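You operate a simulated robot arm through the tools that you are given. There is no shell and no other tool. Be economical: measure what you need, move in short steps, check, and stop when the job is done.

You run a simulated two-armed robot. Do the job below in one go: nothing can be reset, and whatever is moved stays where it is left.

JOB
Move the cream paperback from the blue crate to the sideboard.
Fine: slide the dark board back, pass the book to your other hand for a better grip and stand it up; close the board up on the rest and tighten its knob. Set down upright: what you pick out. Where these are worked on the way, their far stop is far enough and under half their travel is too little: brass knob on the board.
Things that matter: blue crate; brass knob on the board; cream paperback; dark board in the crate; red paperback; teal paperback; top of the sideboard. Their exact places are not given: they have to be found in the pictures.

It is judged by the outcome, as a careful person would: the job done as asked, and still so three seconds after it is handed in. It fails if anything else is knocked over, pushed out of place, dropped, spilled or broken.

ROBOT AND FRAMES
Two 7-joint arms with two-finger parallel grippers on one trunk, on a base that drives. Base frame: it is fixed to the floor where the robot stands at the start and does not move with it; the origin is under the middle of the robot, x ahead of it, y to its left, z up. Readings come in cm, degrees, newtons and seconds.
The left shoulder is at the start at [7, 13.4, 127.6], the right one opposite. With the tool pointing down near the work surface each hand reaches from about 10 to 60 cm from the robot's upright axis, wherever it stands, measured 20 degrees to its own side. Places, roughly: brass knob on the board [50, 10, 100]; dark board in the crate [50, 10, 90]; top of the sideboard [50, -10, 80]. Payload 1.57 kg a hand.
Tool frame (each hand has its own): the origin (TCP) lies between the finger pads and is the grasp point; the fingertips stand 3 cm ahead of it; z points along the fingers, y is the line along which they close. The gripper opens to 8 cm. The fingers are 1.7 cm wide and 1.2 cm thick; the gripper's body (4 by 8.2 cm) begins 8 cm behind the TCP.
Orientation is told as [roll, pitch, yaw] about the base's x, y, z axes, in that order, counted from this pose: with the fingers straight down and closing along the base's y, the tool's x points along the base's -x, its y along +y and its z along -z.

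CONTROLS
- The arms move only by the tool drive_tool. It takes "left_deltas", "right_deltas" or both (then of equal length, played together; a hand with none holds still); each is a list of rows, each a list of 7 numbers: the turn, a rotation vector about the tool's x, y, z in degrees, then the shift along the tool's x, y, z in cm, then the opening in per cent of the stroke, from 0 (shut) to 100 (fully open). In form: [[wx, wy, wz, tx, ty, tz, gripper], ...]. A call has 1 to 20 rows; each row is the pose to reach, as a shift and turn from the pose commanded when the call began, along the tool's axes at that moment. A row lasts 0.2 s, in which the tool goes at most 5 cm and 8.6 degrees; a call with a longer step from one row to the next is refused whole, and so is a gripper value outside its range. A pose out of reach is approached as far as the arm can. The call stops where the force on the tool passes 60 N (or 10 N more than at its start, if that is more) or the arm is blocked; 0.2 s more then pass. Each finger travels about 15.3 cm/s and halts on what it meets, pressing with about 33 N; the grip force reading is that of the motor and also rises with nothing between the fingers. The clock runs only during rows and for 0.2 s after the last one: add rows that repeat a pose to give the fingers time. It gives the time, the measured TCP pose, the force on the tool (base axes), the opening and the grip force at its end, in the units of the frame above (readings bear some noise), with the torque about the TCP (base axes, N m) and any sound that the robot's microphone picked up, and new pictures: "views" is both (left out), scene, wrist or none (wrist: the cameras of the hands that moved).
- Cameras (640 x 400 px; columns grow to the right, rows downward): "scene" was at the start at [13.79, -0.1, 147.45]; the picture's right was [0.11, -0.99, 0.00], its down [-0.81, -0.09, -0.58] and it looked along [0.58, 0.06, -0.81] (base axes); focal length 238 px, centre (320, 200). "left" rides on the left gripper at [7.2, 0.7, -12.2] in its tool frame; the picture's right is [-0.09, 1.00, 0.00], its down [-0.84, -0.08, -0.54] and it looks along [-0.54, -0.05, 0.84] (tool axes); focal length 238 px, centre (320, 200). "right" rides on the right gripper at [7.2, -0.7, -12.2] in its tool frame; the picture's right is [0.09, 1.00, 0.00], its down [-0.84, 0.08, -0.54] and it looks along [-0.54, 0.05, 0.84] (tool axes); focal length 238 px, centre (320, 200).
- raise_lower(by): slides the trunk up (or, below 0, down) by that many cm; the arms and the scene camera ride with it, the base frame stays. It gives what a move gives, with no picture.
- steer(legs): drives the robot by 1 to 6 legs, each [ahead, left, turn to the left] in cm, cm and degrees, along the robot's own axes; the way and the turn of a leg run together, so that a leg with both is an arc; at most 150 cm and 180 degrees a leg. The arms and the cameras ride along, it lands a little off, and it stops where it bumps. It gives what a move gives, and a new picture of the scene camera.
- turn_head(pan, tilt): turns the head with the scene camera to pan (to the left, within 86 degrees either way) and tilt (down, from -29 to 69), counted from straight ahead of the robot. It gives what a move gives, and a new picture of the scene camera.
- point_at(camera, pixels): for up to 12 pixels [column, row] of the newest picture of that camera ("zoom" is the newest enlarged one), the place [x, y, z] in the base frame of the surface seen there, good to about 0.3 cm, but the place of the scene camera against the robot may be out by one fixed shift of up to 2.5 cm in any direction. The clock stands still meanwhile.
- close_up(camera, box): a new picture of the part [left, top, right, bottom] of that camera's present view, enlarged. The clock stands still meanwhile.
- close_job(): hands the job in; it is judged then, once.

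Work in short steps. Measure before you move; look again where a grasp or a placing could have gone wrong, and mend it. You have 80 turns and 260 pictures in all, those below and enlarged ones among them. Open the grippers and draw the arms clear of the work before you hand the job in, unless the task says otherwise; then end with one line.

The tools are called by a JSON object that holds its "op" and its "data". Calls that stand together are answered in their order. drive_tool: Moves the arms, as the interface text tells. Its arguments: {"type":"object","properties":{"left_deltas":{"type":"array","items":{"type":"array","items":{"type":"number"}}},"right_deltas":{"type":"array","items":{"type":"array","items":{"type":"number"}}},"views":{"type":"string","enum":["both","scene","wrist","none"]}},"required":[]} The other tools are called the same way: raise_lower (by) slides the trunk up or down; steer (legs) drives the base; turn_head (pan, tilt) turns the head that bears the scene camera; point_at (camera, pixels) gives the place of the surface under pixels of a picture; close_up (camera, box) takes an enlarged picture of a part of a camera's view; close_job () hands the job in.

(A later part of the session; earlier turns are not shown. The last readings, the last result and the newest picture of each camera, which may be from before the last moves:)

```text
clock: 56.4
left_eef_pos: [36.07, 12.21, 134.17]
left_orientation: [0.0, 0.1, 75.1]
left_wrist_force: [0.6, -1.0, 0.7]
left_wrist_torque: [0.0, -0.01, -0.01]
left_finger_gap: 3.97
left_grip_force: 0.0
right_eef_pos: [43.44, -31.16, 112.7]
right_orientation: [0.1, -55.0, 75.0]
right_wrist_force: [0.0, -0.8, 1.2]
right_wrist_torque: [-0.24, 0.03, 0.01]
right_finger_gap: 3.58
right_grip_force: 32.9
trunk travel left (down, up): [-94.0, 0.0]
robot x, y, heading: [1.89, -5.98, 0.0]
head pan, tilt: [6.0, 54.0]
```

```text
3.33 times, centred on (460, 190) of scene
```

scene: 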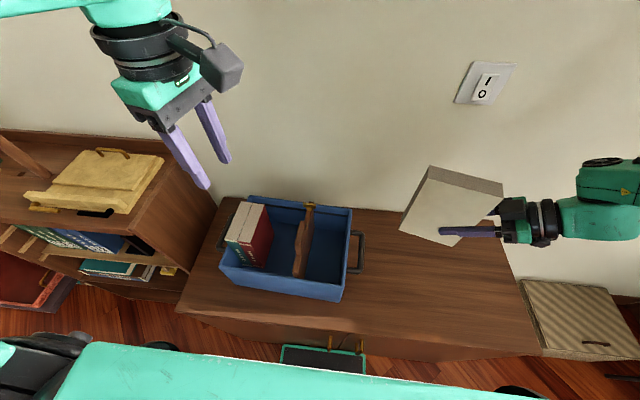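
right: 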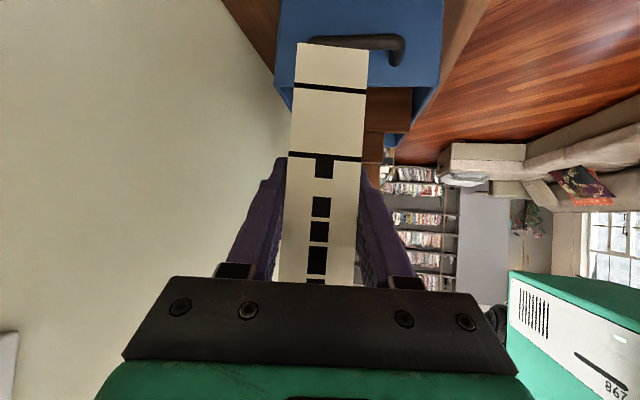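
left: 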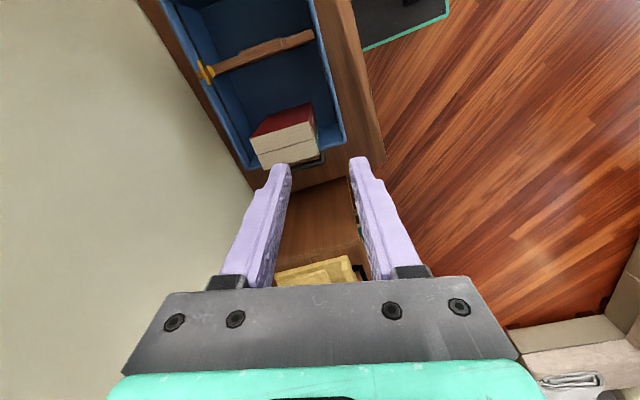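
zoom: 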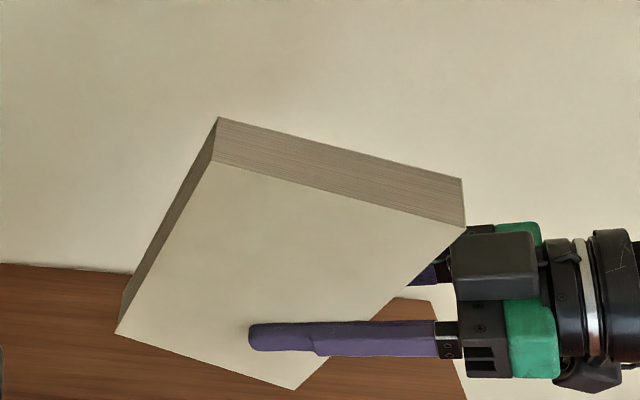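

{"op": "point_at", "data": {"camera": "zoom", "pixels": [[215, 167], [455, 224], [122, 330], [292, 384], [260, 178], [400, 212], [190, 352], [250, 370], [165, 250], [220, 125], [458, 185]]}}

```text
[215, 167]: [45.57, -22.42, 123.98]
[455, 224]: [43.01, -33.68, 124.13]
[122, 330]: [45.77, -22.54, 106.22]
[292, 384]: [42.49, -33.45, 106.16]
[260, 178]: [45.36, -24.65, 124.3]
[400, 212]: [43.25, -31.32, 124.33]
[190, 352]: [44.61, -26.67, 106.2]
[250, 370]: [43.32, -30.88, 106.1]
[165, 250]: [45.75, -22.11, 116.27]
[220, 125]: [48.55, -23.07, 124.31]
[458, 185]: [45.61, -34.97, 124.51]
```

The book is level now: top edge 124.0–124.3 and bottom 106.2. I lower the trunk 23 cm, leaving about 3 cm for a gentle set-down.

{"op": "raise_lower", "data": {"by": -23}}

{"op": "turn_head", "data": {"pan": -25, "tilt": 54}}

```text
clock: 58.8
left_eef_pos: [36.01, 12.1, 111.22]
left_orientation: [-0.1, 0.0, 75.0]
left_wrist_force: [0.0, 0.3, -0.4]
left_wrist_torque: [-0.03, -0.01, -0.04]
left_finger_gap: 3.99
left_grip_force: 0.0
right_eef_pos: [43.52, -31.0, 89.76]
right_orientation: [0.0, -55.0, 75.1]
right_wrist_force: [0.3, -0.2, -0.3]
right_wrist_torque: [-0.26, 0.07, 0.02]
right_finger_gap: 3.58
right_grip_force: 33.1
trunk travel left (down, up): [-71.0, 23.0]
robot x, y, heading: [2.21, -5.9, 0.4]
head pan, tilt: [6.0, 54.0]
```

```text
clock: 59.8
left_eef_pos: [36.01, 12.13, 111.1]
left_orientation: [-0.1, 0.0, 75.1]
left_wrist_force: [-0.8, -0.4, -0.3]
left_wrist_torque: [-0.01, 0.01, 0.0]
left_finger_gap: 4.01
left_grip_force: 0.1
right_eef_pos: [43.49, -31.06, 89.84]
right_orientation: [0.0, -55.1, 75.1]
right_wrist_force: [0.4, 0.4, -0.4]
right_wrist_torque: [-0.21, 0.06, -0.01]
right_finger_gap: 3.59
right_grip_force: 32.6
trunk travel left (down, up): [-71.0, 23.0]
robot x, y, heading: [1.96, -6.05, 0.2]
head pan, tilt: [-25.0, 54.0]
```

scene: 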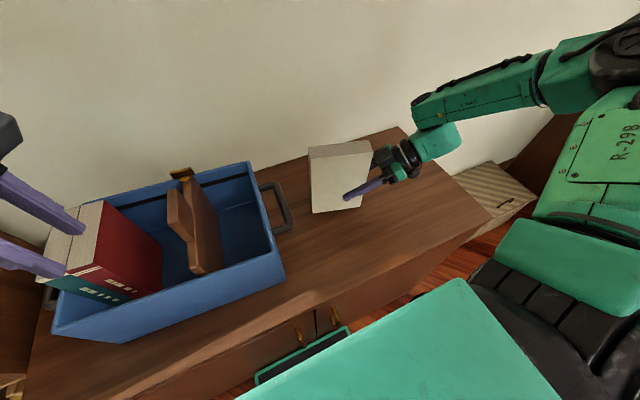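

I measure the book's bottom and the table beside it.

{"op": "close_up", "data": {"camera": "scene", "box": [290, 120, 430, 230]}}

{"op": "point_at", "data": {"camera": "scene", "pixels": [[314, 210], [340, 209], [360, 206], [312, 160], [368, 155], [325, 225], [310, 220], [370, 215]]}}

```text
3.64 times, centred on (360, 175) of scene
```

zoom: 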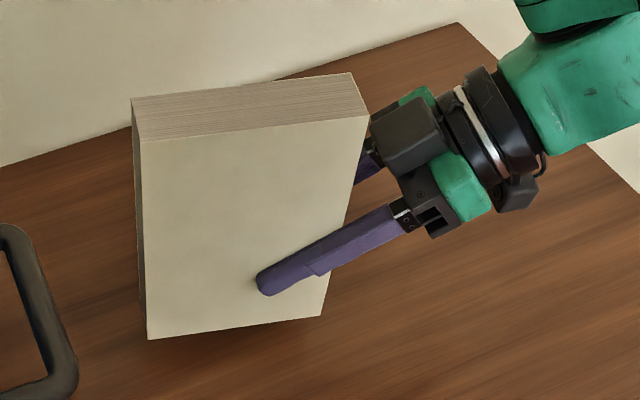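

```text
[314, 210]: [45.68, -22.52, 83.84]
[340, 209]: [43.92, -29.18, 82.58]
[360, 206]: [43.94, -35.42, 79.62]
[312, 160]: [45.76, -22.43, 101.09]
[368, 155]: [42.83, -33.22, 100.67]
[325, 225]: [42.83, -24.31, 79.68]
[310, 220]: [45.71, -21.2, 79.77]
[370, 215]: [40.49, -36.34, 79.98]
```

About 3.3 cm remain. I lower 2.9 cm with the arm, then feel for contact.

{"op": "drive_tool", "data": {"right_deltas": [[0, 0, 0, 0.82, 0, 0.57, 0], [0, 0, 0, 1.64, 0, 1.15, 0], [0, 0, 0, 2.21, 0, 1.55, 0], [0, 0, 0, 2.38, 0, 1.66, 0], [0, 0, 0, 2.38, 0, 1.66, 0]], "views": "scene"}}

{"op": "close_up", "data": {"camera": "scene", "box": [290, 120, 430, 230]}}

```text
clock: 61.0
left_eef_pos: [35.84, 12.1, 111.35]
left_orientation: [-0.1, -0.1, 75.1]
left_wrist_force: [0.4, 0.9, 0.5]
left_wrist_torque: [-0.01, 0.01, -0.03]
left_finger_gap: 4.01
left_grip_force: 0.0
right_eef_pos: [43.42, -31.21, 87.07]
right_orientation: [-0.4, -55.2, 75.4]
right_wrist_force: [1.8, -4.8, 9.3]
right_wrist_torque: [-0.92, 0.24, 0.19]
right_finger_gap: 3.61
right_grip_force: 33.0
trunk travel left (down, up): [-71.0, 23.0]
robot x, y, heading: [2.04, -5.59, -0.1]
head pan, tilt: [-25.0, 54.0]
```

scene: 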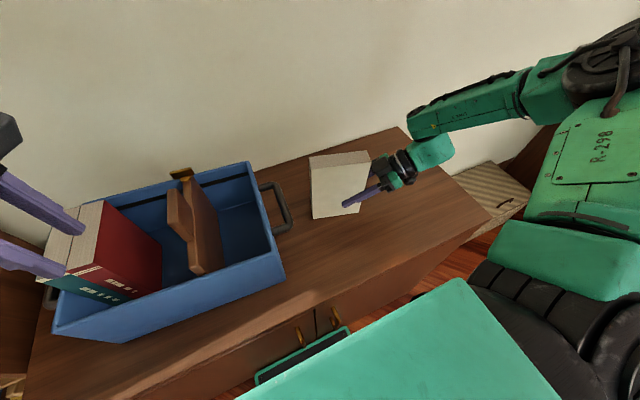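

```text
3.64 times, centred on (360, 175) of scene
```

zoom: 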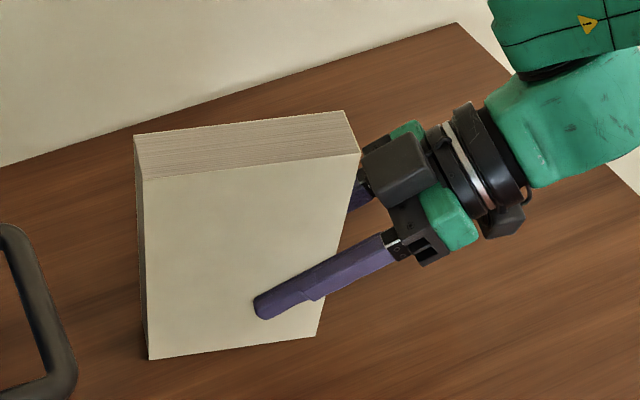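

Contact with 9 N, and the torque suggests the spine-side edge touches first. I tip the far side down by 1° and look at the torque.

{"op": "drive_tool", "data": {"right_deltas": [[0, 0.5, 0, 0, 0, 0, 0], [0, 1, 0, 0, 0, 0, 0], [0, 1, 0, 0, 0, 0, 0]], "views": "none"}}

{"op": "point_at", "data": {"camera": "zoom", "pixels": [[150, 352], [310, 330], [148, 182], [350, 158], [200, 346], [240, 340]]}}

```text
clock: 61.8
left_eef_pos: [35.77, 12.14, 111.31]
left_orientation: [-0.2, 0.0, 75.1]
left_wrist_force: [-0.1, -0.4, 0.0]
left_wrist_torque: [-0.01, -0.02, -0.02]
left_finger_gap: 3.99
left_grip_force: 0.1
right_eef_pos: [43.3, -31.14, 86.98]
right_orientation: [-0.1, -54.1, 75.2]
right_wrist_force: [1.1, -1.6, 11.1]
right_wrist_torque: [0.95, -0.31, -0.19]
right_finger_gap: 3.59
right_grip_force: 33.5
trunk travel left (down, up): [-71.0, 23.0]
robot x, y, heading: [1.97, -5.87, -0.1]
head pan, tilt: [-25.0, 54.0]
```

```text
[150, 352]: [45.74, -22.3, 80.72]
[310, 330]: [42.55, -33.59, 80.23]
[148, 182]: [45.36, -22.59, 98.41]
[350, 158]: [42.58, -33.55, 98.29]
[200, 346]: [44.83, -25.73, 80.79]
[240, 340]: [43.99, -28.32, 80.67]
```

The torque reversed, so the flat pose lies between. I take back 0.4° and release gradually.

{"op": "drive_tool", "data": {"right_deltas": [[0, -0.4, 0, 0, 0, 0, 0], [0, -0.4, 0, 0, 0, 0, 0], [0, -0.4, 0, 0, 0, 0, 50], [0, -0.4, 0, 0, 0, 0, 60], [0, -0.4, 0, 0, 0, 0, 70], [0, -0.4, 0, 0, 0, 0, 70]]}}

{"op": "close_up", "data": {"camera": "scene", "box": [290, 120, 430, 230]}}

```text
clock: 63.1
left_eef_pos: [35.86, 12.17, 111.27]
left_orientation: [-0.1, 0.0, 75.0]
left_wrist_force: [0.0, 0.4, -0.2]
left_wrist_torque: [-0.03, 0.01, 0.02]
left_finger_gap: 4.0
left_grip_force: 0.1
right_eef_pos: [43.27, -31.05, 86.92]
right_orientation: [-0.1, -54.4, 75.1]
right_wrist_force: [0.5, 0.3, 0.0]
right_wrist_torque: [0.02, -0.02, 0.01]
right_finger_gap: 5.64
right_grip_force: 0.0
trunk travel left (down, up): [-71.0, 23.0]
robot x, y, heading: [1.91, -6.6, 0.1]
head pan, tilt: [-25.0, 54.0]
```

scene: 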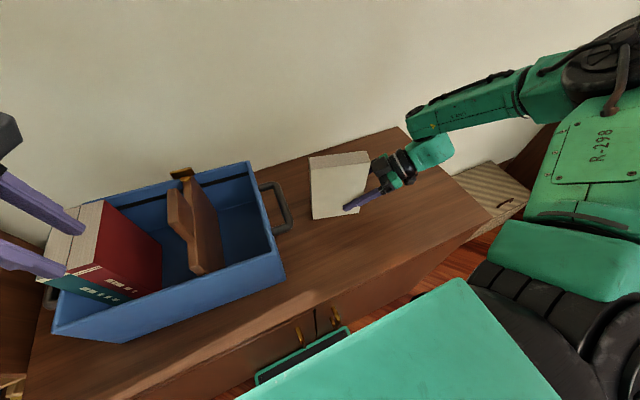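
right: 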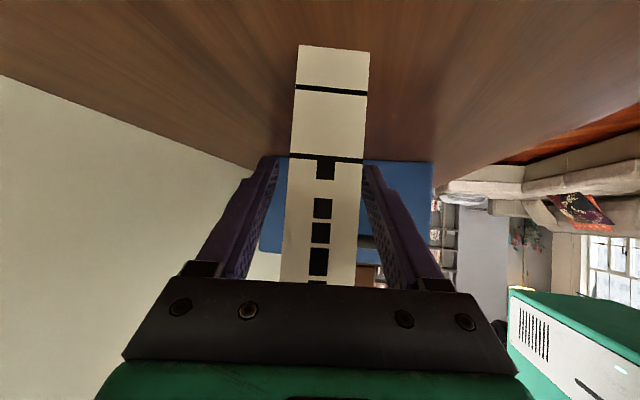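

```text
3.64 times, centred on (360, 175) of scene
```

zoom: 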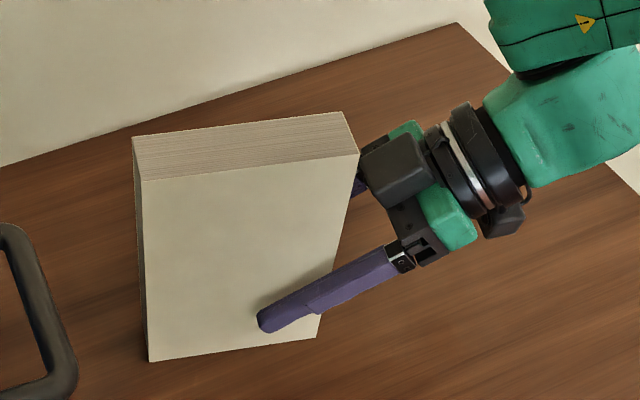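

The book stands by itself. I withdraw the right hand straight back along its fingers.

{"op": "drive_tool", "data": {"right_deltas": [[0, 0, 0, 0, 0, -2, 70], [0, 0, 0, 0, 0, -4, 70], [0, 0, 0, 0, 0, -6, 70], [0, 0, 0, 0, 0, -9, 70], [0, 0, 0, 0, 0, -12, 70]]}}

```text
clock: 64.3
left_eef_pos: [35.87, 12.06, 111.16]
left_orientation: [-0.1, 0.0, 75.1]
left_wrist_force: [-0.1, -0.3, 0.0]
left_wrist_torque: [-0.03, 0.01, 0.03]
left_finger_gap: 4.0
left_grip_force: 0.0
right_eef_pos: [40.9, -40.62, 94.01]
right_orientation: [-0.1, -54.5, 75.0]
right_wrist_force: [0.0, 0.8, 0.0]
right_wrist_torque: [0.02, -0.02, -0.02]
right_finger_gap: 5.61
right_grip_force: 0.1
trunk travel left (down, up): [-71.0, 23.0]
robot x, y, heading: [2.31, -5.96, 0.0]
head pan, tilt: [-25.0, 54.0]
```

scene: 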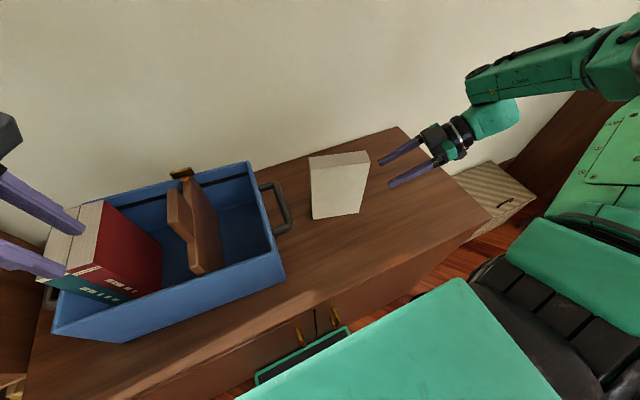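
right: 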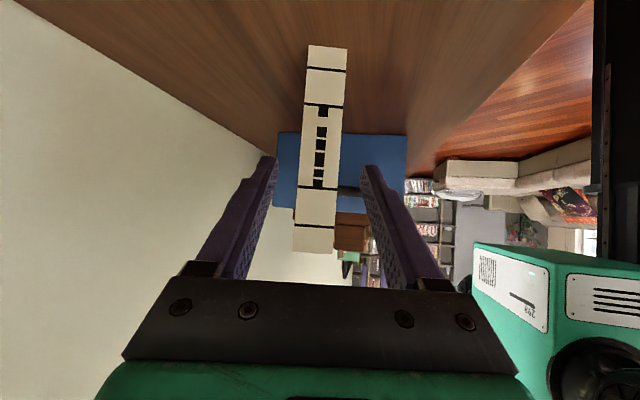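

The book stands free. Next I bring the left hand back over the tab at about (42.3, 3), turned to the board's yaw, and turn the head back.

{"op": "drive_tool", "data": {"left_deltas": [[0, 0, 8, 0, 0, -1, 50], [0, 0, 16, 1, -1, -1, 50], [0, 0, 24, 2, -2, -1, 50], [0, 0, 32, 3, -3, -1, 50], [0, 0, 40, 4, -4, -1, 50], [0, 0, 48, 5, -5.5, -1, 50], [0, 0, 56, 6, -7, -1, 50], [0, 0, 64, 7.1, -8.5, -1, 50], [0, 0, 72, 7.1, -8.5, -1, 50], [0, 0, 78, 7.1, -8.5, -1, 50], [0, 0, 78, 7.1, -8.5, -1, 50]], "views": "wrist"}}

{"op": "turn_head", "data": {"pan": 3, "tilt": 54}}

```text
clock: 66.8
left_eef_pos: [42.24, 3.13, 112.08]
left_orientation: [-0.2, -0.2, -3.0]
left_wrist_force: [0.0, -0.4, -0.1]
left_wrist_torque: [-0.01, 0.0, -0.01]
left_finger_gap: 3.99
left_grip_force: 0.0
right_eef_pos: [40.76, -40.6, 93.98]
right_orientation: [-0.1, -54.4, 75.1]
right_wrist_force: [0.4, 0.5, -0.7]
right_wrist_torque: [0.01, -0.02, -0.03]
right_finger_gap: 5.62
right_grip_force: 0.0
trunk travel left (down, up): [-71.0, 23.0]
robot x, y, heading: [2.18, -6.05, 0.2]
head pan, tilt: [-25.0, 54.0]
```

left: 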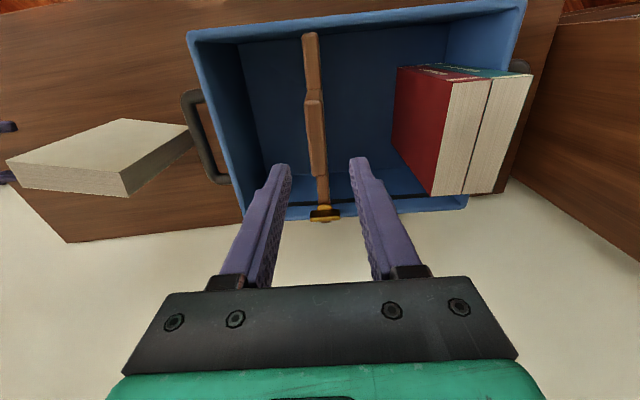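

```text
clock: 67.7
left_eef_pos: [42.27, 3.02, 112.13]
left_orientation: [-0.1, -0.2, -2.9]
left_wrist_force: [-0.2, -0.4, -0.3]
left_wrist_torque: [0.02, 0.01, 0.05]
left_finger_gap: 4.02
left_grip_force: 0.0
right_eef_pos: [40.84, -40.6, 93.96]
right_orientation: [-0.1, -54.5, 75.1]
right_wrist_force: [-1.2, -0.4, -0.2]
right_wrist_torque: [0.03, 0.01, 0.02]
right_finger_gap: 5.6
right_grip_force: 0.2
trunk travel left (down, up): [-71.0, 23.0]
robot x, y, heading: [2.3, -5.93, 0.2]
head pan, tilt: [3.0, 54.0]
```

scene: 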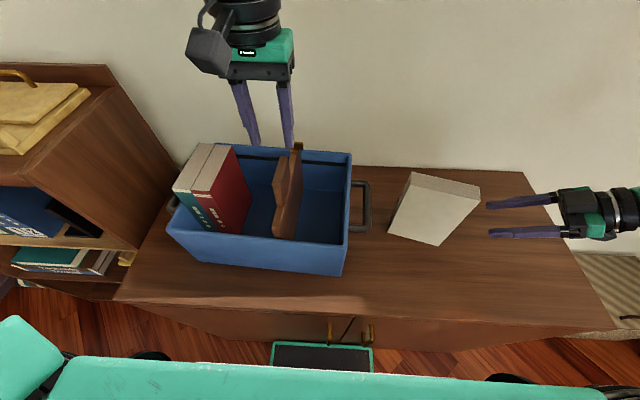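

I check the tab and the red book's near face in the left picture.

{"op": "point_at", "data": {"camera": "left", "pixels": [[316, 120], [318, 150], [448, 86], [435, 185], [420, 110], [313, 60], [322, 190]]}}

```text
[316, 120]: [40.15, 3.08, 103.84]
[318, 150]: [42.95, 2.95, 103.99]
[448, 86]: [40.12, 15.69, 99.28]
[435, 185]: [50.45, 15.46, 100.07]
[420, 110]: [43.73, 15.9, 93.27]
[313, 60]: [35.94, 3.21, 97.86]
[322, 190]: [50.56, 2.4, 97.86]
```

The board's face is at about y 3.8 and the red cover at about 15.8, so roughly 12 cm to close. I grip the tab and slide it 10.5 cm first.

{"op": "drive_tool", "data": {"left_deltas": [[0, 0, 0, 0, -0.05, 4, 50], [0, 0, 0, 0, -0.05, 7.9, 50], [0, 0, 0, 0, -0.05, 7.9, 50], [0, 0, 0, 0, -0.05, 7.9, 15], [0, 0, 0, 0, -0.05, 7.9, 0], [0, 0, 0, 0, -0.05, 7.9, 0], [0, 0, 0, 0, 1, 7.9, 0], [0, 0, 0, 0, 2, 7.9, 0], [0, 0, 0, 0, 3, 7.9, 0], [0, 0, 0, 0, 4, 7.9, 0], [0, 0, 0, 0, 5, 7.9, 0], [0, 0, 0, 0, 6, 7.9, 0], [0, 0, 0, 0, 7, 7.9, 0], [0, 0, 0, 0, 8, 7.9, 0], [0, 0, 0, 0, 9, 7.9, 0], [0, 0, 0, 0, 10, 7.9, 0], [0, 0, 0, 0, 10.4, 7.9, 0], [0, 0, 0, 0, 10.4, 7.9, 0]]}}

```text
clock: 71.5
left_eef_pos: [43.02, 13.67, 104.24]
left_orientation: [-0.1, 0.1, -2.9]
left_wrist_force: [-0.7, -1.7, -8.5]
left_wrist_torque: [-0.22, 0.01, -0.21]
left_finger_gap: 1.6
left_grip_force: 31.3
right_eef_pos: [41.04, -40.62, 93.83]
right_orientation: [0.2, -54.3, 75.0]
right_wrist_force: [0.5, 0.0, 0.3]
right_wrist_torque: [0.05, 0.02, 0.01]
right_finger_gap: 5.6
right_grip_force: 0.0
trunk travel left (down, up): [-71.0, 23.0]
robot x, y, heading: [1.83, -6.23, -0.0]
head pan, tilt: [3.0, 54.0]
```

scene: 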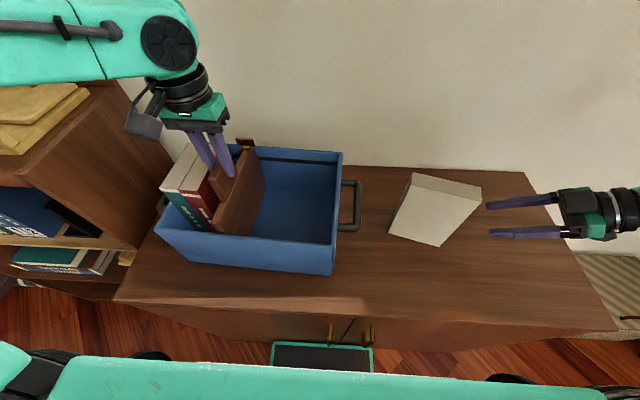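
left: 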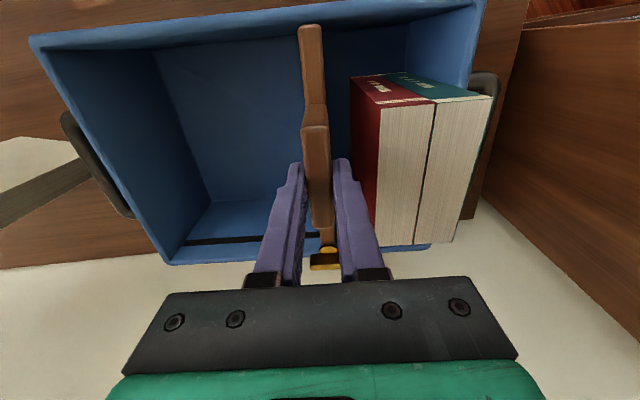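

The crate seems to have shifted in the picture (its corner went from (346,275) to (332,275)). I measure its corners now.

{"op": "point_at", "data": {"camera": "left", "pixels": [[35, 42], [480, 10], [173, 260], [452, 243], [355, 80], [375, 215], [319, 190], [325, 220], [310, 40]]}}

{"op": "point_at", "data": {"camera": "scene", "pixels": [[341, 154], [333, 240], [157, 226], [412, 176], [480, 187], [220, 170], [345, 185]]}}

```text
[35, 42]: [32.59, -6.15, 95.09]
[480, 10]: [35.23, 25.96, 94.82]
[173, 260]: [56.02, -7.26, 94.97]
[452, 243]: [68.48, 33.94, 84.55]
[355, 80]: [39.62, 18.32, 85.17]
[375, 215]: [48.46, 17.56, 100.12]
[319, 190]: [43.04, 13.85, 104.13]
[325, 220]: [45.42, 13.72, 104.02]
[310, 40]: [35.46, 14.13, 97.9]
```

```text
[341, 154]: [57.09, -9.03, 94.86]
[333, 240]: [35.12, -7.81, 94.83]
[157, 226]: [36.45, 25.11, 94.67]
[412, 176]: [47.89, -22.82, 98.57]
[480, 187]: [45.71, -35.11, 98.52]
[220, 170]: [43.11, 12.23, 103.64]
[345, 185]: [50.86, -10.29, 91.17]
```

The crate was dragged about 2 cm to +y, so the faster slide pulled it along. I continue much more slowly, 1.2 cm, and check whether the board then moves alone.

{"op": "drive_tool", "data": {"left_deltas": [[0, 0, 0, 0, 0.15, 0, 0], [0, 0, 0, 0, 0.3, 0, 0], [0, 0, 0, 0, 0.45, 0, 0], [0, 0, 0, 0, 0.6, 0, 0], [0, 0, 0, 0, 0.75, 0, 0], [0, 0, 0, 0, 0.9, 0, 0], [0, 0, 0, 0, 1.05, 0, 0], [0, 0, 0, 0, 1.2, 0, 0]]}}

{"op": "point_at", "data": {"camera": "left", "pixels": [[35, 42], [480, 10], [173, 260], [375, 215], [319, 190]]}}

```text
clock: 73.3
left_eef_pos: [43.11, 14.71, 104.16]
left_orientation: [-0.1, 0.0, -2.9]
left_wrist_force: [-1.5, -2.3, -6.0]
left_wrist_torque: [-0.23, -0.19, -0.3]
left_finger_gap: 1.56
left_grip_force: 31.7
right_eef_pos: [41.03, -40.54, 93.99]
right_orientation: [0.0, -54.4, 75.0]
right_wrist_force: [-0.5, 0.2, 0.1]
right_wrist_torque: [0.02, -0.03, 0.0]
right_finger_gap: 5.62
right_grip_force: 0.1
trunk travel left (down, up): [-71.0, 23.0]
robot x, y, heading: [1.74, -6.21, -0.0]
head pan, tilt: [3.0, 54.0]
```

scene: 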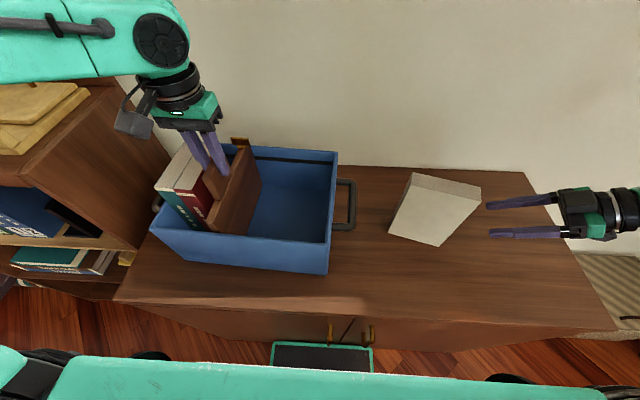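
left: 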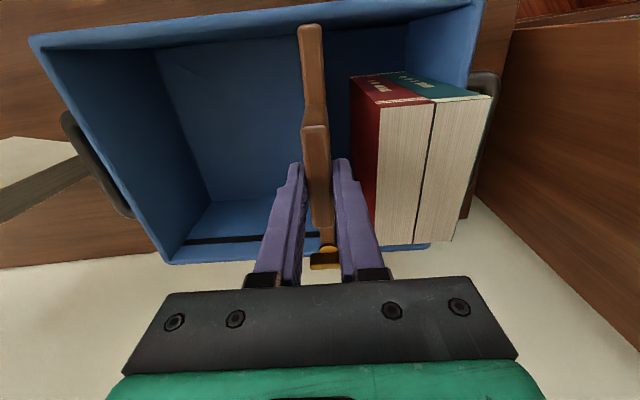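

```text
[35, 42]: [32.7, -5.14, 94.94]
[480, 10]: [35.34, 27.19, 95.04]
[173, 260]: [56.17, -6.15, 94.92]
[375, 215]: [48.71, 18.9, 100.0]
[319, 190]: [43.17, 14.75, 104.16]
```

The crate moved along again, so the board is blocked relative to it with about 3 cm still to go. I look closer for what is touching.

{"op": "close_up", "data": {"camera": "left", "box": [270, 60, 510, 290]}}

{"op": "close_up", "data": {"camera": "scene", "box": [140, 80, 290, 250]}}

```text
1.74 times, centred on (390, 175) of left
```

zoom: 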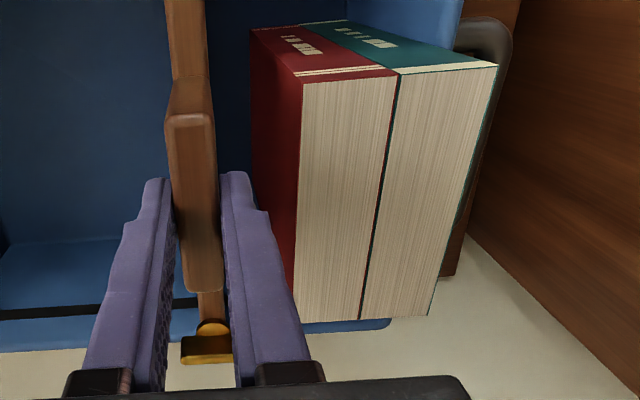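

```text
2.35 times, centred on (215, 165) of scene
```

zoom: 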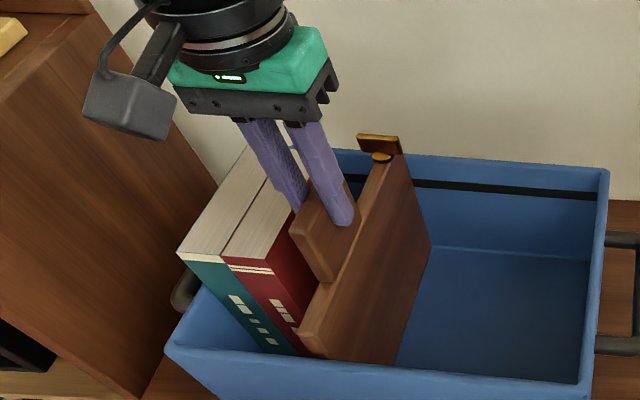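

I measure finger, board and red cover positions at the closest places.

{"op": "close_up", "data": {"camera": "left", "box": [290, 90, 400, 270]}}

{"op": "point_at", "data": {"camera": "left", "pixels": [[347, 165], [355, 185], [365, 215], [374, 240], [372, 175], [374, 205], [345, 110], [360, 140], [345, 60], [328, 235], [340, 215], [340, 255]]}}

```text
2.22 times, centred on (345, 180) of left
```

zoom: 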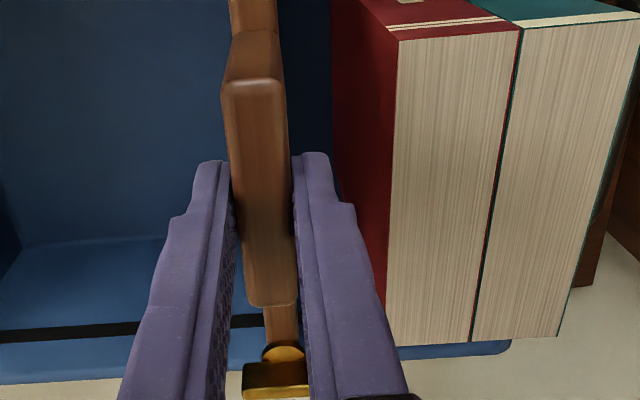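

```text
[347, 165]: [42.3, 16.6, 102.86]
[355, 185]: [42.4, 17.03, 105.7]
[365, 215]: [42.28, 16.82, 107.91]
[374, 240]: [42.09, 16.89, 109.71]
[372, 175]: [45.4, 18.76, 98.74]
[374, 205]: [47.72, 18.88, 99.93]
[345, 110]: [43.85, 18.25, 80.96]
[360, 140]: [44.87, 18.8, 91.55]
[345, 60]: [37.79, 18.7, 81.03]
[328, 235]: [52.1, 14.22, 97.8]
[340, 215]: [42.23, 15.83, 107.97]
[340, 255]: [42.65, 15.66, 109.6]
```

No contact with the red cover is visible (finger at y 17.0, cover at 18.8), so it looks like the rail's own stop. I test by easing the board back 1 cm, to see whether it slides alone in that direction.

{"op": "drive_tool", "data": {"left_deltas": [[0, 0, 0, 0, -0.2, 0, 0], [0, 0, 0, 0, -0.4, 0, 0], [0, 0, 0, 0, -0.6, 0, 0], [0, 0, 0, 0, -0.8, 0, 0], [0, 0, 0, 0, -1.0, 0, 0]], "views": "wrist"}}

{"op": "point_at", "data": {"camera": "left", "pixels": [[35, 42], [173, 260], [374, 205], [372, 175]]}}

```text
clock: 74.5
left_eef_pos: [43.04, 13.81, 104.2]
left_orientation: [-0.1, 0.2, -2.9]
left_wrist_force: [-0.8, 2.7, -7.6]
left_wrist_torque: [0.59, 0.08, 0.4]
left_finger_gap: 1.55
left_grip_force: 30.8
right_eef_pos: [41.05, -40.54, 93.92]
right_orientation: [0.1, -54.2, 75.1]
right_wrist_force: [-0.3, -0.3, -0.8]
right_wrist_torque: [0.04, -0.01, 0.04]
right_finger_gap: 5.59
right_grip_force: 0.0
trunk travel left (down, up): [-71.0, 23.0]
robot x, y, heading: [2.24, -6.09, 0.2]
head pan, tilt: [3.0, 54.0]
```

left: 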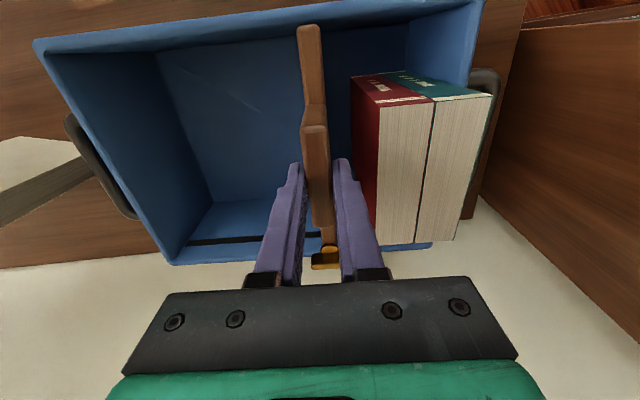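

```text
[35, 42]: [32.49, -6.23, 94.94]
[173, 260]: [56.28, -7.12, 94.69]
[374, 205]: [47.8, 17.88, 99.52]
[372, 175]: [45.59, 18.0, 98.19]
```

The crate came back with it at only 3 N, and the vertical reading (−8 N) shows my hand is lifting on the board, unloading the crate and binding the rail. I let go to relax, regrip slightly lower, and slide on slowly.

{"op": "drive_tool", "data": {"left_deltas": [[0, 0, 0, 0, 0, 0, 30], [0, 0, 0, 0, 0, 0, 35], [0, 0, 0, 0, 0, 0.2, 35], [0, 0, 0, 0, 0, 0.2, 10], [0, 0, 0, 0, 0, 0.2, 0], [0, 0, 0, 0, 0, 0.2, 0]], "views": "none"}}

{"op": "drive_tool", "data": {"left_deltas": [[0, 0, 0, 0, 0.1, 0.05, 0], [0, 0, 0, 0, 0.2, 0.1, 0], [0, 0, 0, 0, 0.35, 0.15, 0], [0, 0, 0, 0, 0.5, 0.15, 0], [0, 0, 0, 0, 0.65, 0.15, 0], [0, 0, 0, 0, 0.8, 0.15, 0], [0, 0, 0, 0, 0.95, 0.15, 0]], "views": "wrist"}}

{"op": "point_at", "data": {"camera": "left", "pixels": [[35, 42], [173, 260], [374, 205], [372, 175]]}}

```text
clock: 75.9
left_eef_pos: [42.99, 13.72, 104.29]
left_orientation: [-0.2, -0.2, -2.9]
left_wrist_force: [2.2, 2.2, 3.4]
left_wrist_torque: [0.2, -0.59, 0.2]
left_finger_gap: 1.61
left_grip_force: 31.6
right_eef_pos: [40.87, -40.75, 94.09]
right_orientation: [-0.1, -54.4, 75.1]
right_wrist_force: [0.3, 0.3, -0.2]
right_wrist_torque: [-0.03, 0.01, 0.02]
right_finger_gap: 5.58
right_grip_force: 0.2
trunk travel left (down, up): [-71.0, 23.0]
robot x, y, heading: [2.0, -5.73, 0.0]
head pan, tilt: [3.0, 54.0]
```

```text
clock: 77.5
left_eef_pos: [42.89, 14.4, 104.19]
left_orientation: [0.0, -0.3, -3.0]
left_wrist_force: [10.1, -5.8, 22.6]
left_wrist_torque: [-0.38, -0.2, 0.3]
left_finger_gap: 1.61
left_grip_force: 31.6
right_eef_pos: [40.79, -40.86, 93.84]
right_orientation: [0.0, -54.5, 75.2]
right_wrist_force: [0.2, 0.5, -0.1]
right_wrist_torque: [-0.02, -0.01, -0.02]
right_finger_gap: 5.6
right_grip_force: 0.0
trunk travel left (down, up): [-71.0, 23.0]
robot x, y, heading: [2.11, -6.1, 0.1]
head pan, tilt: [3.0, 54.0]
```

left: 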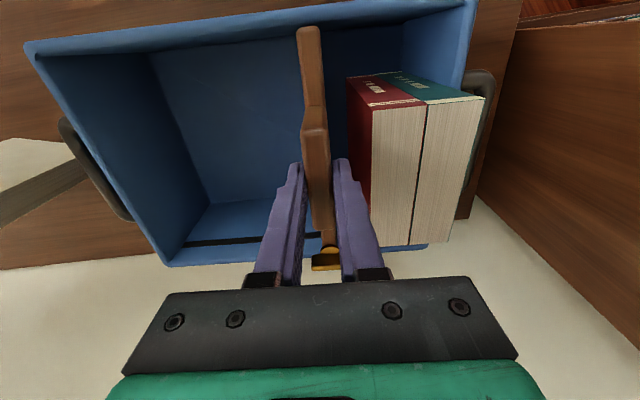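

```text
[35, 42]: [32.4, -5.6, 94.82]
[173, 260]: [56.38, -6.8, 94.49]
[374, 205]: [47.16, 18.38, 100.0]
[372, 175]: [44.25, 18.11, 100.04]
```

Pressing down helped: the board gained on the red book. The real trouble is binding from pushing so far from the rail, so I let go and will push the board's −y face with closed fingers near its rear end.

{"op": "drive_tool", "data": {"left_deltas": [[0, 0, 0, 0, 0, 0, 35], [0, 0, 0, 0, 0, 0, 35], [0, 0, 0, 0, 0, -4, 35], [0, 0, 0, 0, 0, -8, 20], [0, 0, 0, -3.6, -2, -8, 0], [0, 0, 0, -7.2, -4, -8, 0], [0, 0, 0, -7.2, -4, -8, 0]]}}

{"op": "close_up", "data": {"camera": "left", "box": [200, 0, 500, 210]}}

```text
clock: 79.1
left_eef_pos: [49.88, 10.62, 112.29]
left_orientation: [-0.1, -0.2, -2.8]
left_wrist_force: [-0.5, 1.4, -0.2]
left_wrist_torque: [0.0, -0.02, 0.0]
left_finger_gap: 0.01
left_grip_force: 21.3
right_eef_pos: [40.7, -40.52, 94.03]
right_orientation: [-0.2, -54.4, 75.3]
right_wrist_force: [-0.6, 0.4, 0.0]
right_wrist_torque: [-0.04, -0.02, -0.03]
right_finger_gap: 5.6
right_grip_force: 0.0
trunk travel left (down, up): [-71.0, 23.0]
robot x, y, heading: [1.81, -5.99, 0.4]
head pan, tilt: [3.0, 54.0]
```

scene: 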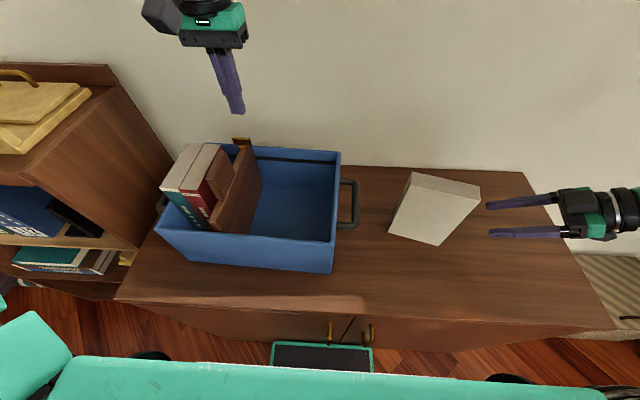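
left: 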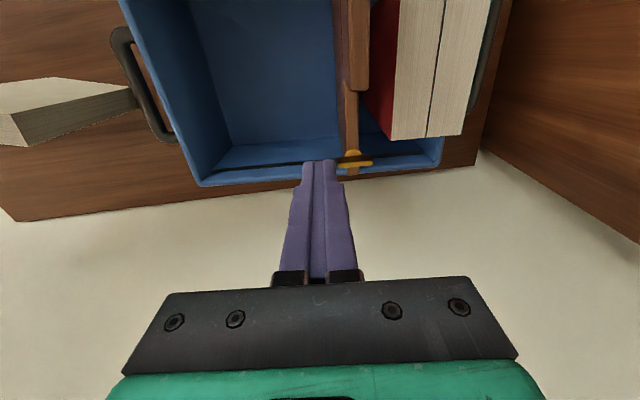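

```text
1.90 times, centred on (350, 105) of left
```

zoom: 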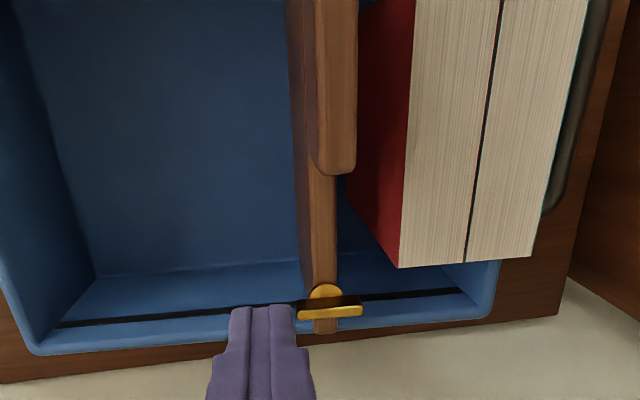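

I measure the board's edges and crate here.

{"op": "point_at", "data": {"camera": "zoom", "pixels": [[312, 250], [334, 250], [320, 60], [352, 100], [403, 255], [410, 100], [312, 195], [336, 195], [300, 308], [360, 310], [35, 345], [490, 305]]}}

```text
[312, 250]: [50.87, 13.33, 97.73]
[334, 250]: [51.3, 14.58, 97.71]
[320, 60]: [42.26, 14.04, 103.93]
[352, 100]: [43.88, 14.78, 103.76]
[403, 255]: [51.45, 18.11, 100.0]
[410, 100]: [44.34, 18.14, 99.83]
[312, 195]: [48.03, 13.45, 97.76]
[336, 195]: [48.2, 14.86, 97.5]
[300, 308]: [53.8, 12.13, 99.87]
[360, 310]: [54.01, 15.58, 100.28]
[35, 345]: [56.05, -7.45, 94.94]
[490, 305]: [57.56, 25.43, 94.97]
```

The board's −y face is at y≈13.3 at x 51; red cover 18.1. I lower the closed fingers beside the board and push slowly.

{"op": "drive_tool", "data": {"left_deltas": [[0, 0, 0, 0, 0, 4, 0], [0, 0, 0, 0, 0, 8, 0], [0, 0, 0, 0, 0, 12, 0], [0, 0, 0, 0, 0, 15.8, 0], [0, 0, 0, 0, 0.6, 15.8, 0], [0, 0, 0, 0, 1.1, 15.8, 0], [0, 0, 0, 0, 1.4, 15.8, 0], [0, 0, 0, 0, 1.6, 15.8, 0], [0, 0, 0, 0, 1.8, 15.8, 0], [0, 0, 0, 0, 2.0, 15.8, 0], [0, 0, 0, 0, 2.2, 15.8, 0], [0, 0, 0, 0, 2.4, 15.8, 0], [0, 0, 0, 0, 2.6, 15.8, 0], [0, 0, 0, 0, 2.8, 15.8, 0]]}}

{"op": "close_up", "data": {"camera": "left", "box": [200, 0, 500, 210]}}

```text
clock: 82.1
left_eef_pos: [50.1, 12.97, 96.19]
left_orientation: [0.0, -0.1, -3.0]
left_wrist_force: [1.7, -4.9, -2.6]
left_wrist_torque: [0.04, 0.0, 0.03]
left_finger_gap: 0.0
left_grip_force: 20.7
right_eef_pos: [40.92, -40.72, 93.96]
right_orientation: [0.1, -54.5, 75.1]
right_wrist_force: [-0.1, -0.1, -0.2]
right_wrist_torque: [0.01, -0.04, -0.03]
right_finger_gap: 5.6
right_grip_force: 0.1
trunk travel left (down, up): [-71.0, 23.0]
robot x, y, heading: [2.34, -6.0, 0.2]
head pan, tilt: [3.0, 54.0]
```

scene: 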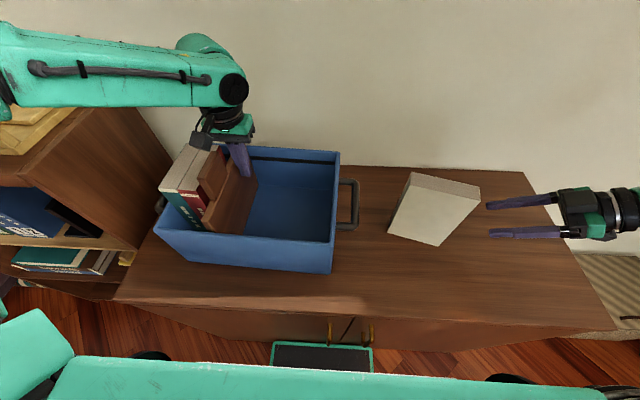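
left: 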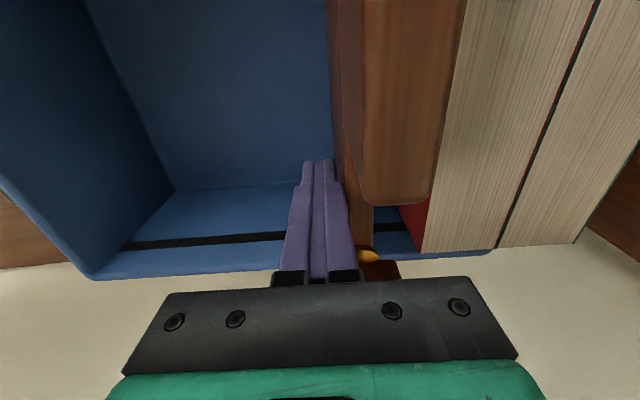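

```text
1.90 times, centred on (350, 105) of left
```

zoom: 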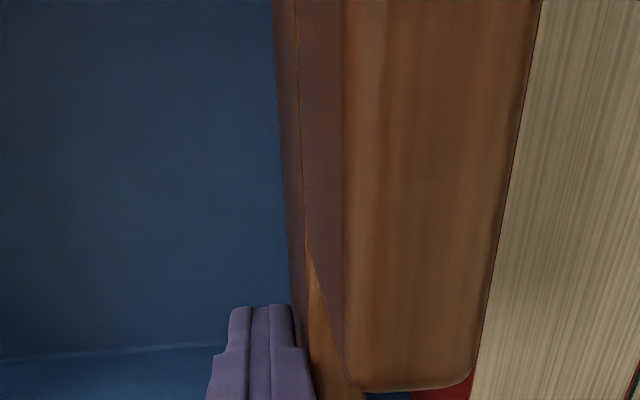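

The crate stayed put while the board advanced (force 5 N). I keep pushing in small steps toward the red book.

{"op": "drive_tool", "data": {"left_deltas": [[0, 0, 0, 0, 0.2, 0, 0], [0, 0, 0, 0, 0.4, 0, 0], [0, 0, 0, 0, 0.6, 0, 0], [0, 0, 0, 0, 0.8, 0, 0], [0, 0, 0, 0, 1.0, 0, 0], [0, 0, 0, 0, 1.2, 0, 0], [0, 0, 0, 0, 1.4, 0, 0], [0, 0, 0, 0, 1.6, 0, 0]]}}

{"op": "point_at", "data": {"camera": "scene", "pixels": [[339, 156], [330, 240], [206, 175], [203, 215], [190, 205]]}}

{"op": "close_up", "data": {"camera": "scene", "box": [140, 120, 290, 250]}}

```text
clock: 83.9
left_eef_pos: [50.14, 14.66, 96.27]
left_orientation: [0.0, -0.1, -2.9]
left_wrist_force: [-0.2, -4.8, -0.2]
left_wrist_torque: [0.06, -0.02, 0.09]
left_finger_gap: 0.01
left_grip_force: 21.3
right_eef_pos: [40.77, -40.68, 93.97]
right_orientation: [0.1, -54.6, 75.1]
right_wrist_force: [0.8, -0.7, -0.3]
right_wrist_torque: [-0.01, -0.04, -0.01]
right_finger_gap: 5.6
right_grip_force: 0.1
trunk travel left (down, up): [-71.0, 23.0]
robot x, y, heading: [1.56, -6.0, 0.1]
head pan, tilt: [3.0, 54.0]
```

scene: 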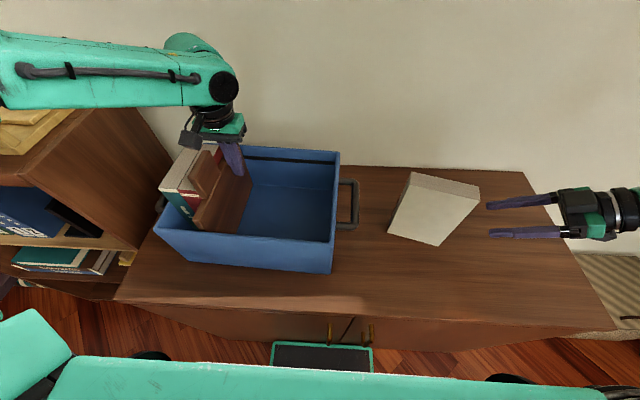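
left: 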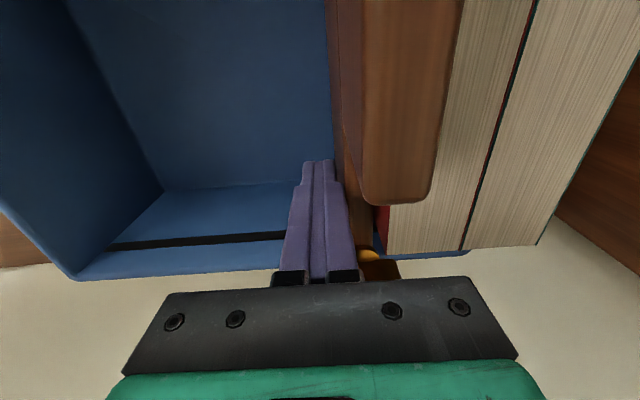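

```text
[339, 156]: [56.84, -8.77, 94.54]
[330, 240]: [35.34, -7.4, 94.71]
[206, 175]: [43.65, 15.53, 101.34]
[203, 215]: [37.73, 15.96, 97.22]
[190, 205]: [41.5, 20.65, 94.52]
```

```text
3.08 times, centred on (215, 185) of scene
```

zoom: 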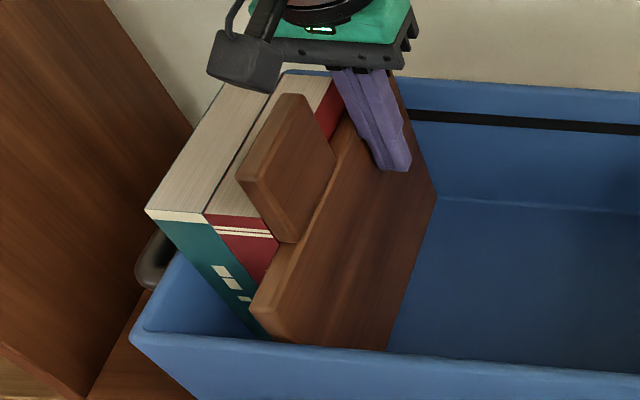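

About 0.8 cm remain (board face about 17.3, red 18.1). I push on in 0.12 cm steps until the force rises.

{"op": "drive_tool", "data": {"left_deltas": [[0, 0, 0, 0, 0.15, 0, 0], [0, 0, 0, 0, 0.3, 0, 0], [0, 0, 0, 0, 0.42, 0, 0], [0, 0, 0, 0, 0.54, 0, 0], [0, 0, 0, 0, 0.66, 0, 0], [0, 0, 0, 0, 0.75, 0, 0]]}}

{"op": "close_up", "data": {"camera": "scene", "box": [140, 120, 290, 250]}}

{"op": "close_up", "data": {"camera": "left", "box": [310, 130, 470, 270]}}

```text
clock: 85.3
left_eef_pos: [50.12, 15.21, 96.35]
left_orientation: [0.1, -0.2, -2.9]
left_wrist_force: [1.0, -11.0, 2.4]
left_wrist_torque: [0.16, -0.01, 0.08]
left_finger_gap: 0.03
left_grip_force: 21.3
right_eef_pos: [40.87, -40.93, 93.84]
right_orientation: [0.0, -54.6, 75.1]
right_wrist_force: [-0.1, -0.6, -0.7]
right_wrist_torque: [0.05, 0.01, -0.01]
right_finger_gap: 5.61
right_grip_force: 0.0
trunk travel left (down, up): [-71.0, 23.0]
robot x, y, heading: [1.97, -6.14, 0.1]
head pan, tilt: [3.0, 54.0]
```

scene: 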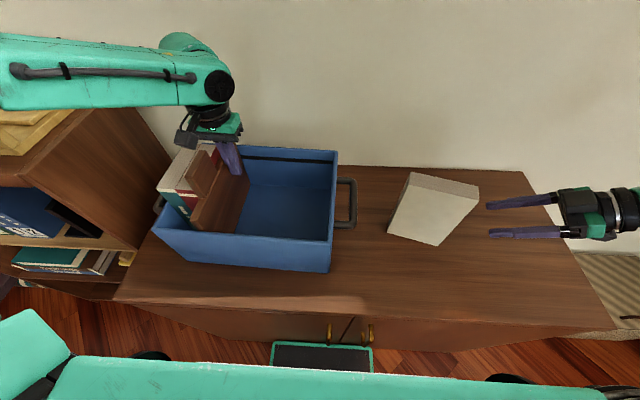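
left: 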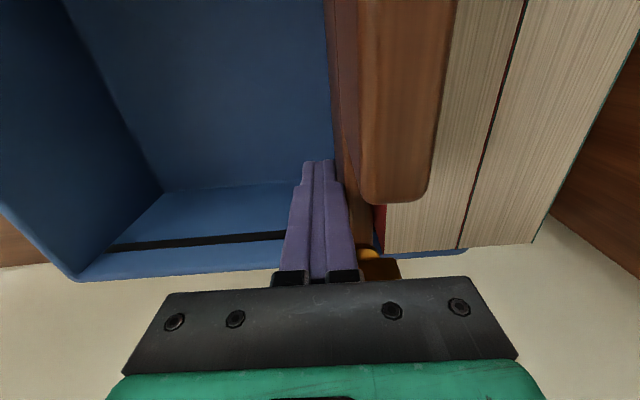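

```text
3.08 times, centred on (215, 185) of scene
```

zoom: 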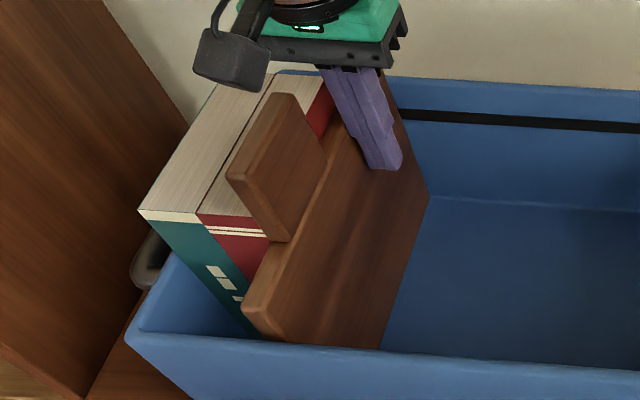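

```text
2.86 times, centred on (390, 200) of left
```

zoom: 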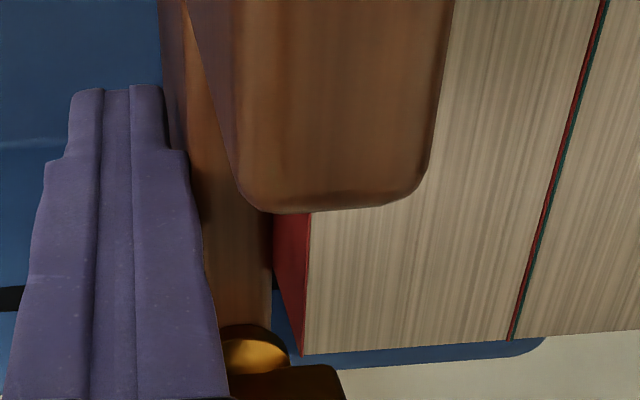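

Contact: the force rose to 11 N and the board sits on the red book. I back the fingers off, rise, and turn toward yaw ~86° above the knob.

{"op": "drive_tool", "data": {"left_deltas": [[0, 0, 0, 0, -0.8, 0, 0], [0, 0, 0, 0, -0.8, -4, 0], [0, 0, 0, 0, -0.8, -8, 0], [0, 0, 0, 0, -0.8, -12, 0], [0, 0, 0, 0, -0.8, -14, 30]], "views": "wrist"}}

{"op": "close_up", "data": {"camera": "left", "box": [240, 0, 500, 200]}}

```text
clock: 86.5
left_eef_pos: [50.0, 14.73, 110.49]
left_orientation: [0.0, -0.1, -2.9]
left_wrist_force: [-0.9, 0.1, -0.6]
left_wrist_torque: [0.01, 0.02, -0.01]
left_finger_gap: 2.42
left_grip_force: 0.0
right_eef_pos: [40.89, -40.65, 93.99]
right_orientation: [-0.1, -54.6, 75.0]
right_wrist_force: [0.2, -0.6, 0.1]
right_wrist_torque: [-0.04, -0.04, 0.01]
right_finger_gap: 5.6
right_grip_force: 0.1
trunk travel left (down, up): [-71.0, 23.0]
robot x, y, heading: [2.21, -5.86, 0.1]
head pan, tilt: [3.0, 54.0]
```

left: 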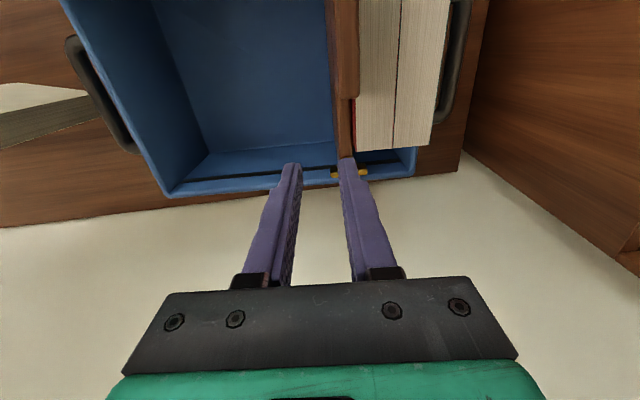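

```text
2.00 times, centred on (370, 100) of left
```

zoom: 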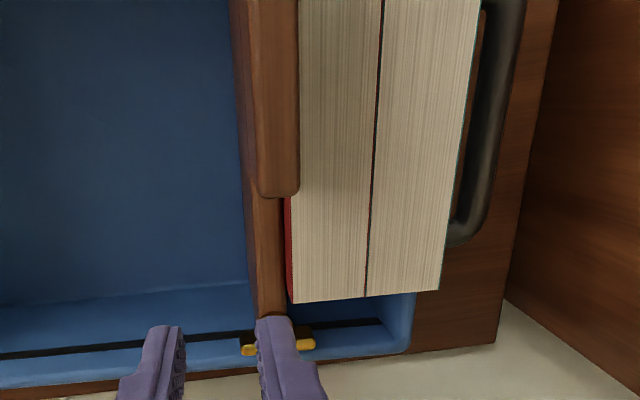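

{"op": "point_at", "data": {"camera": "zoom", "pixels": [[245, 349], [310, 344], [262, 290], [282, 285], [292, 270], [284, 240], [262, 240], [295, 100], [440, 250], [405, 345], [308, 335]]}}

```text
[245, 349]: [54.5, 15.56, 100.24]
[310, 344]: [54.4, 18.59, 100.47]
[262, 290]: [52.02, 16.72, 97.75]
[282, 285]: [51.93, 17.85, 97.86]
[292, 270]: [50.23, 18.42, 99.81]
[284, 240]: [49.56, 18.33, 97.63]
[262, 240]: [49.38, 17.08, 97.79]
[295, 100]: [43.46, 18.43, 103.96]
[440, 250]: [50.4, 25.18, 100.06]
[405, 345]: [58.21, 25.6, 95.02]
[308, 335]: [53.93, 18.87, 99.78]
```

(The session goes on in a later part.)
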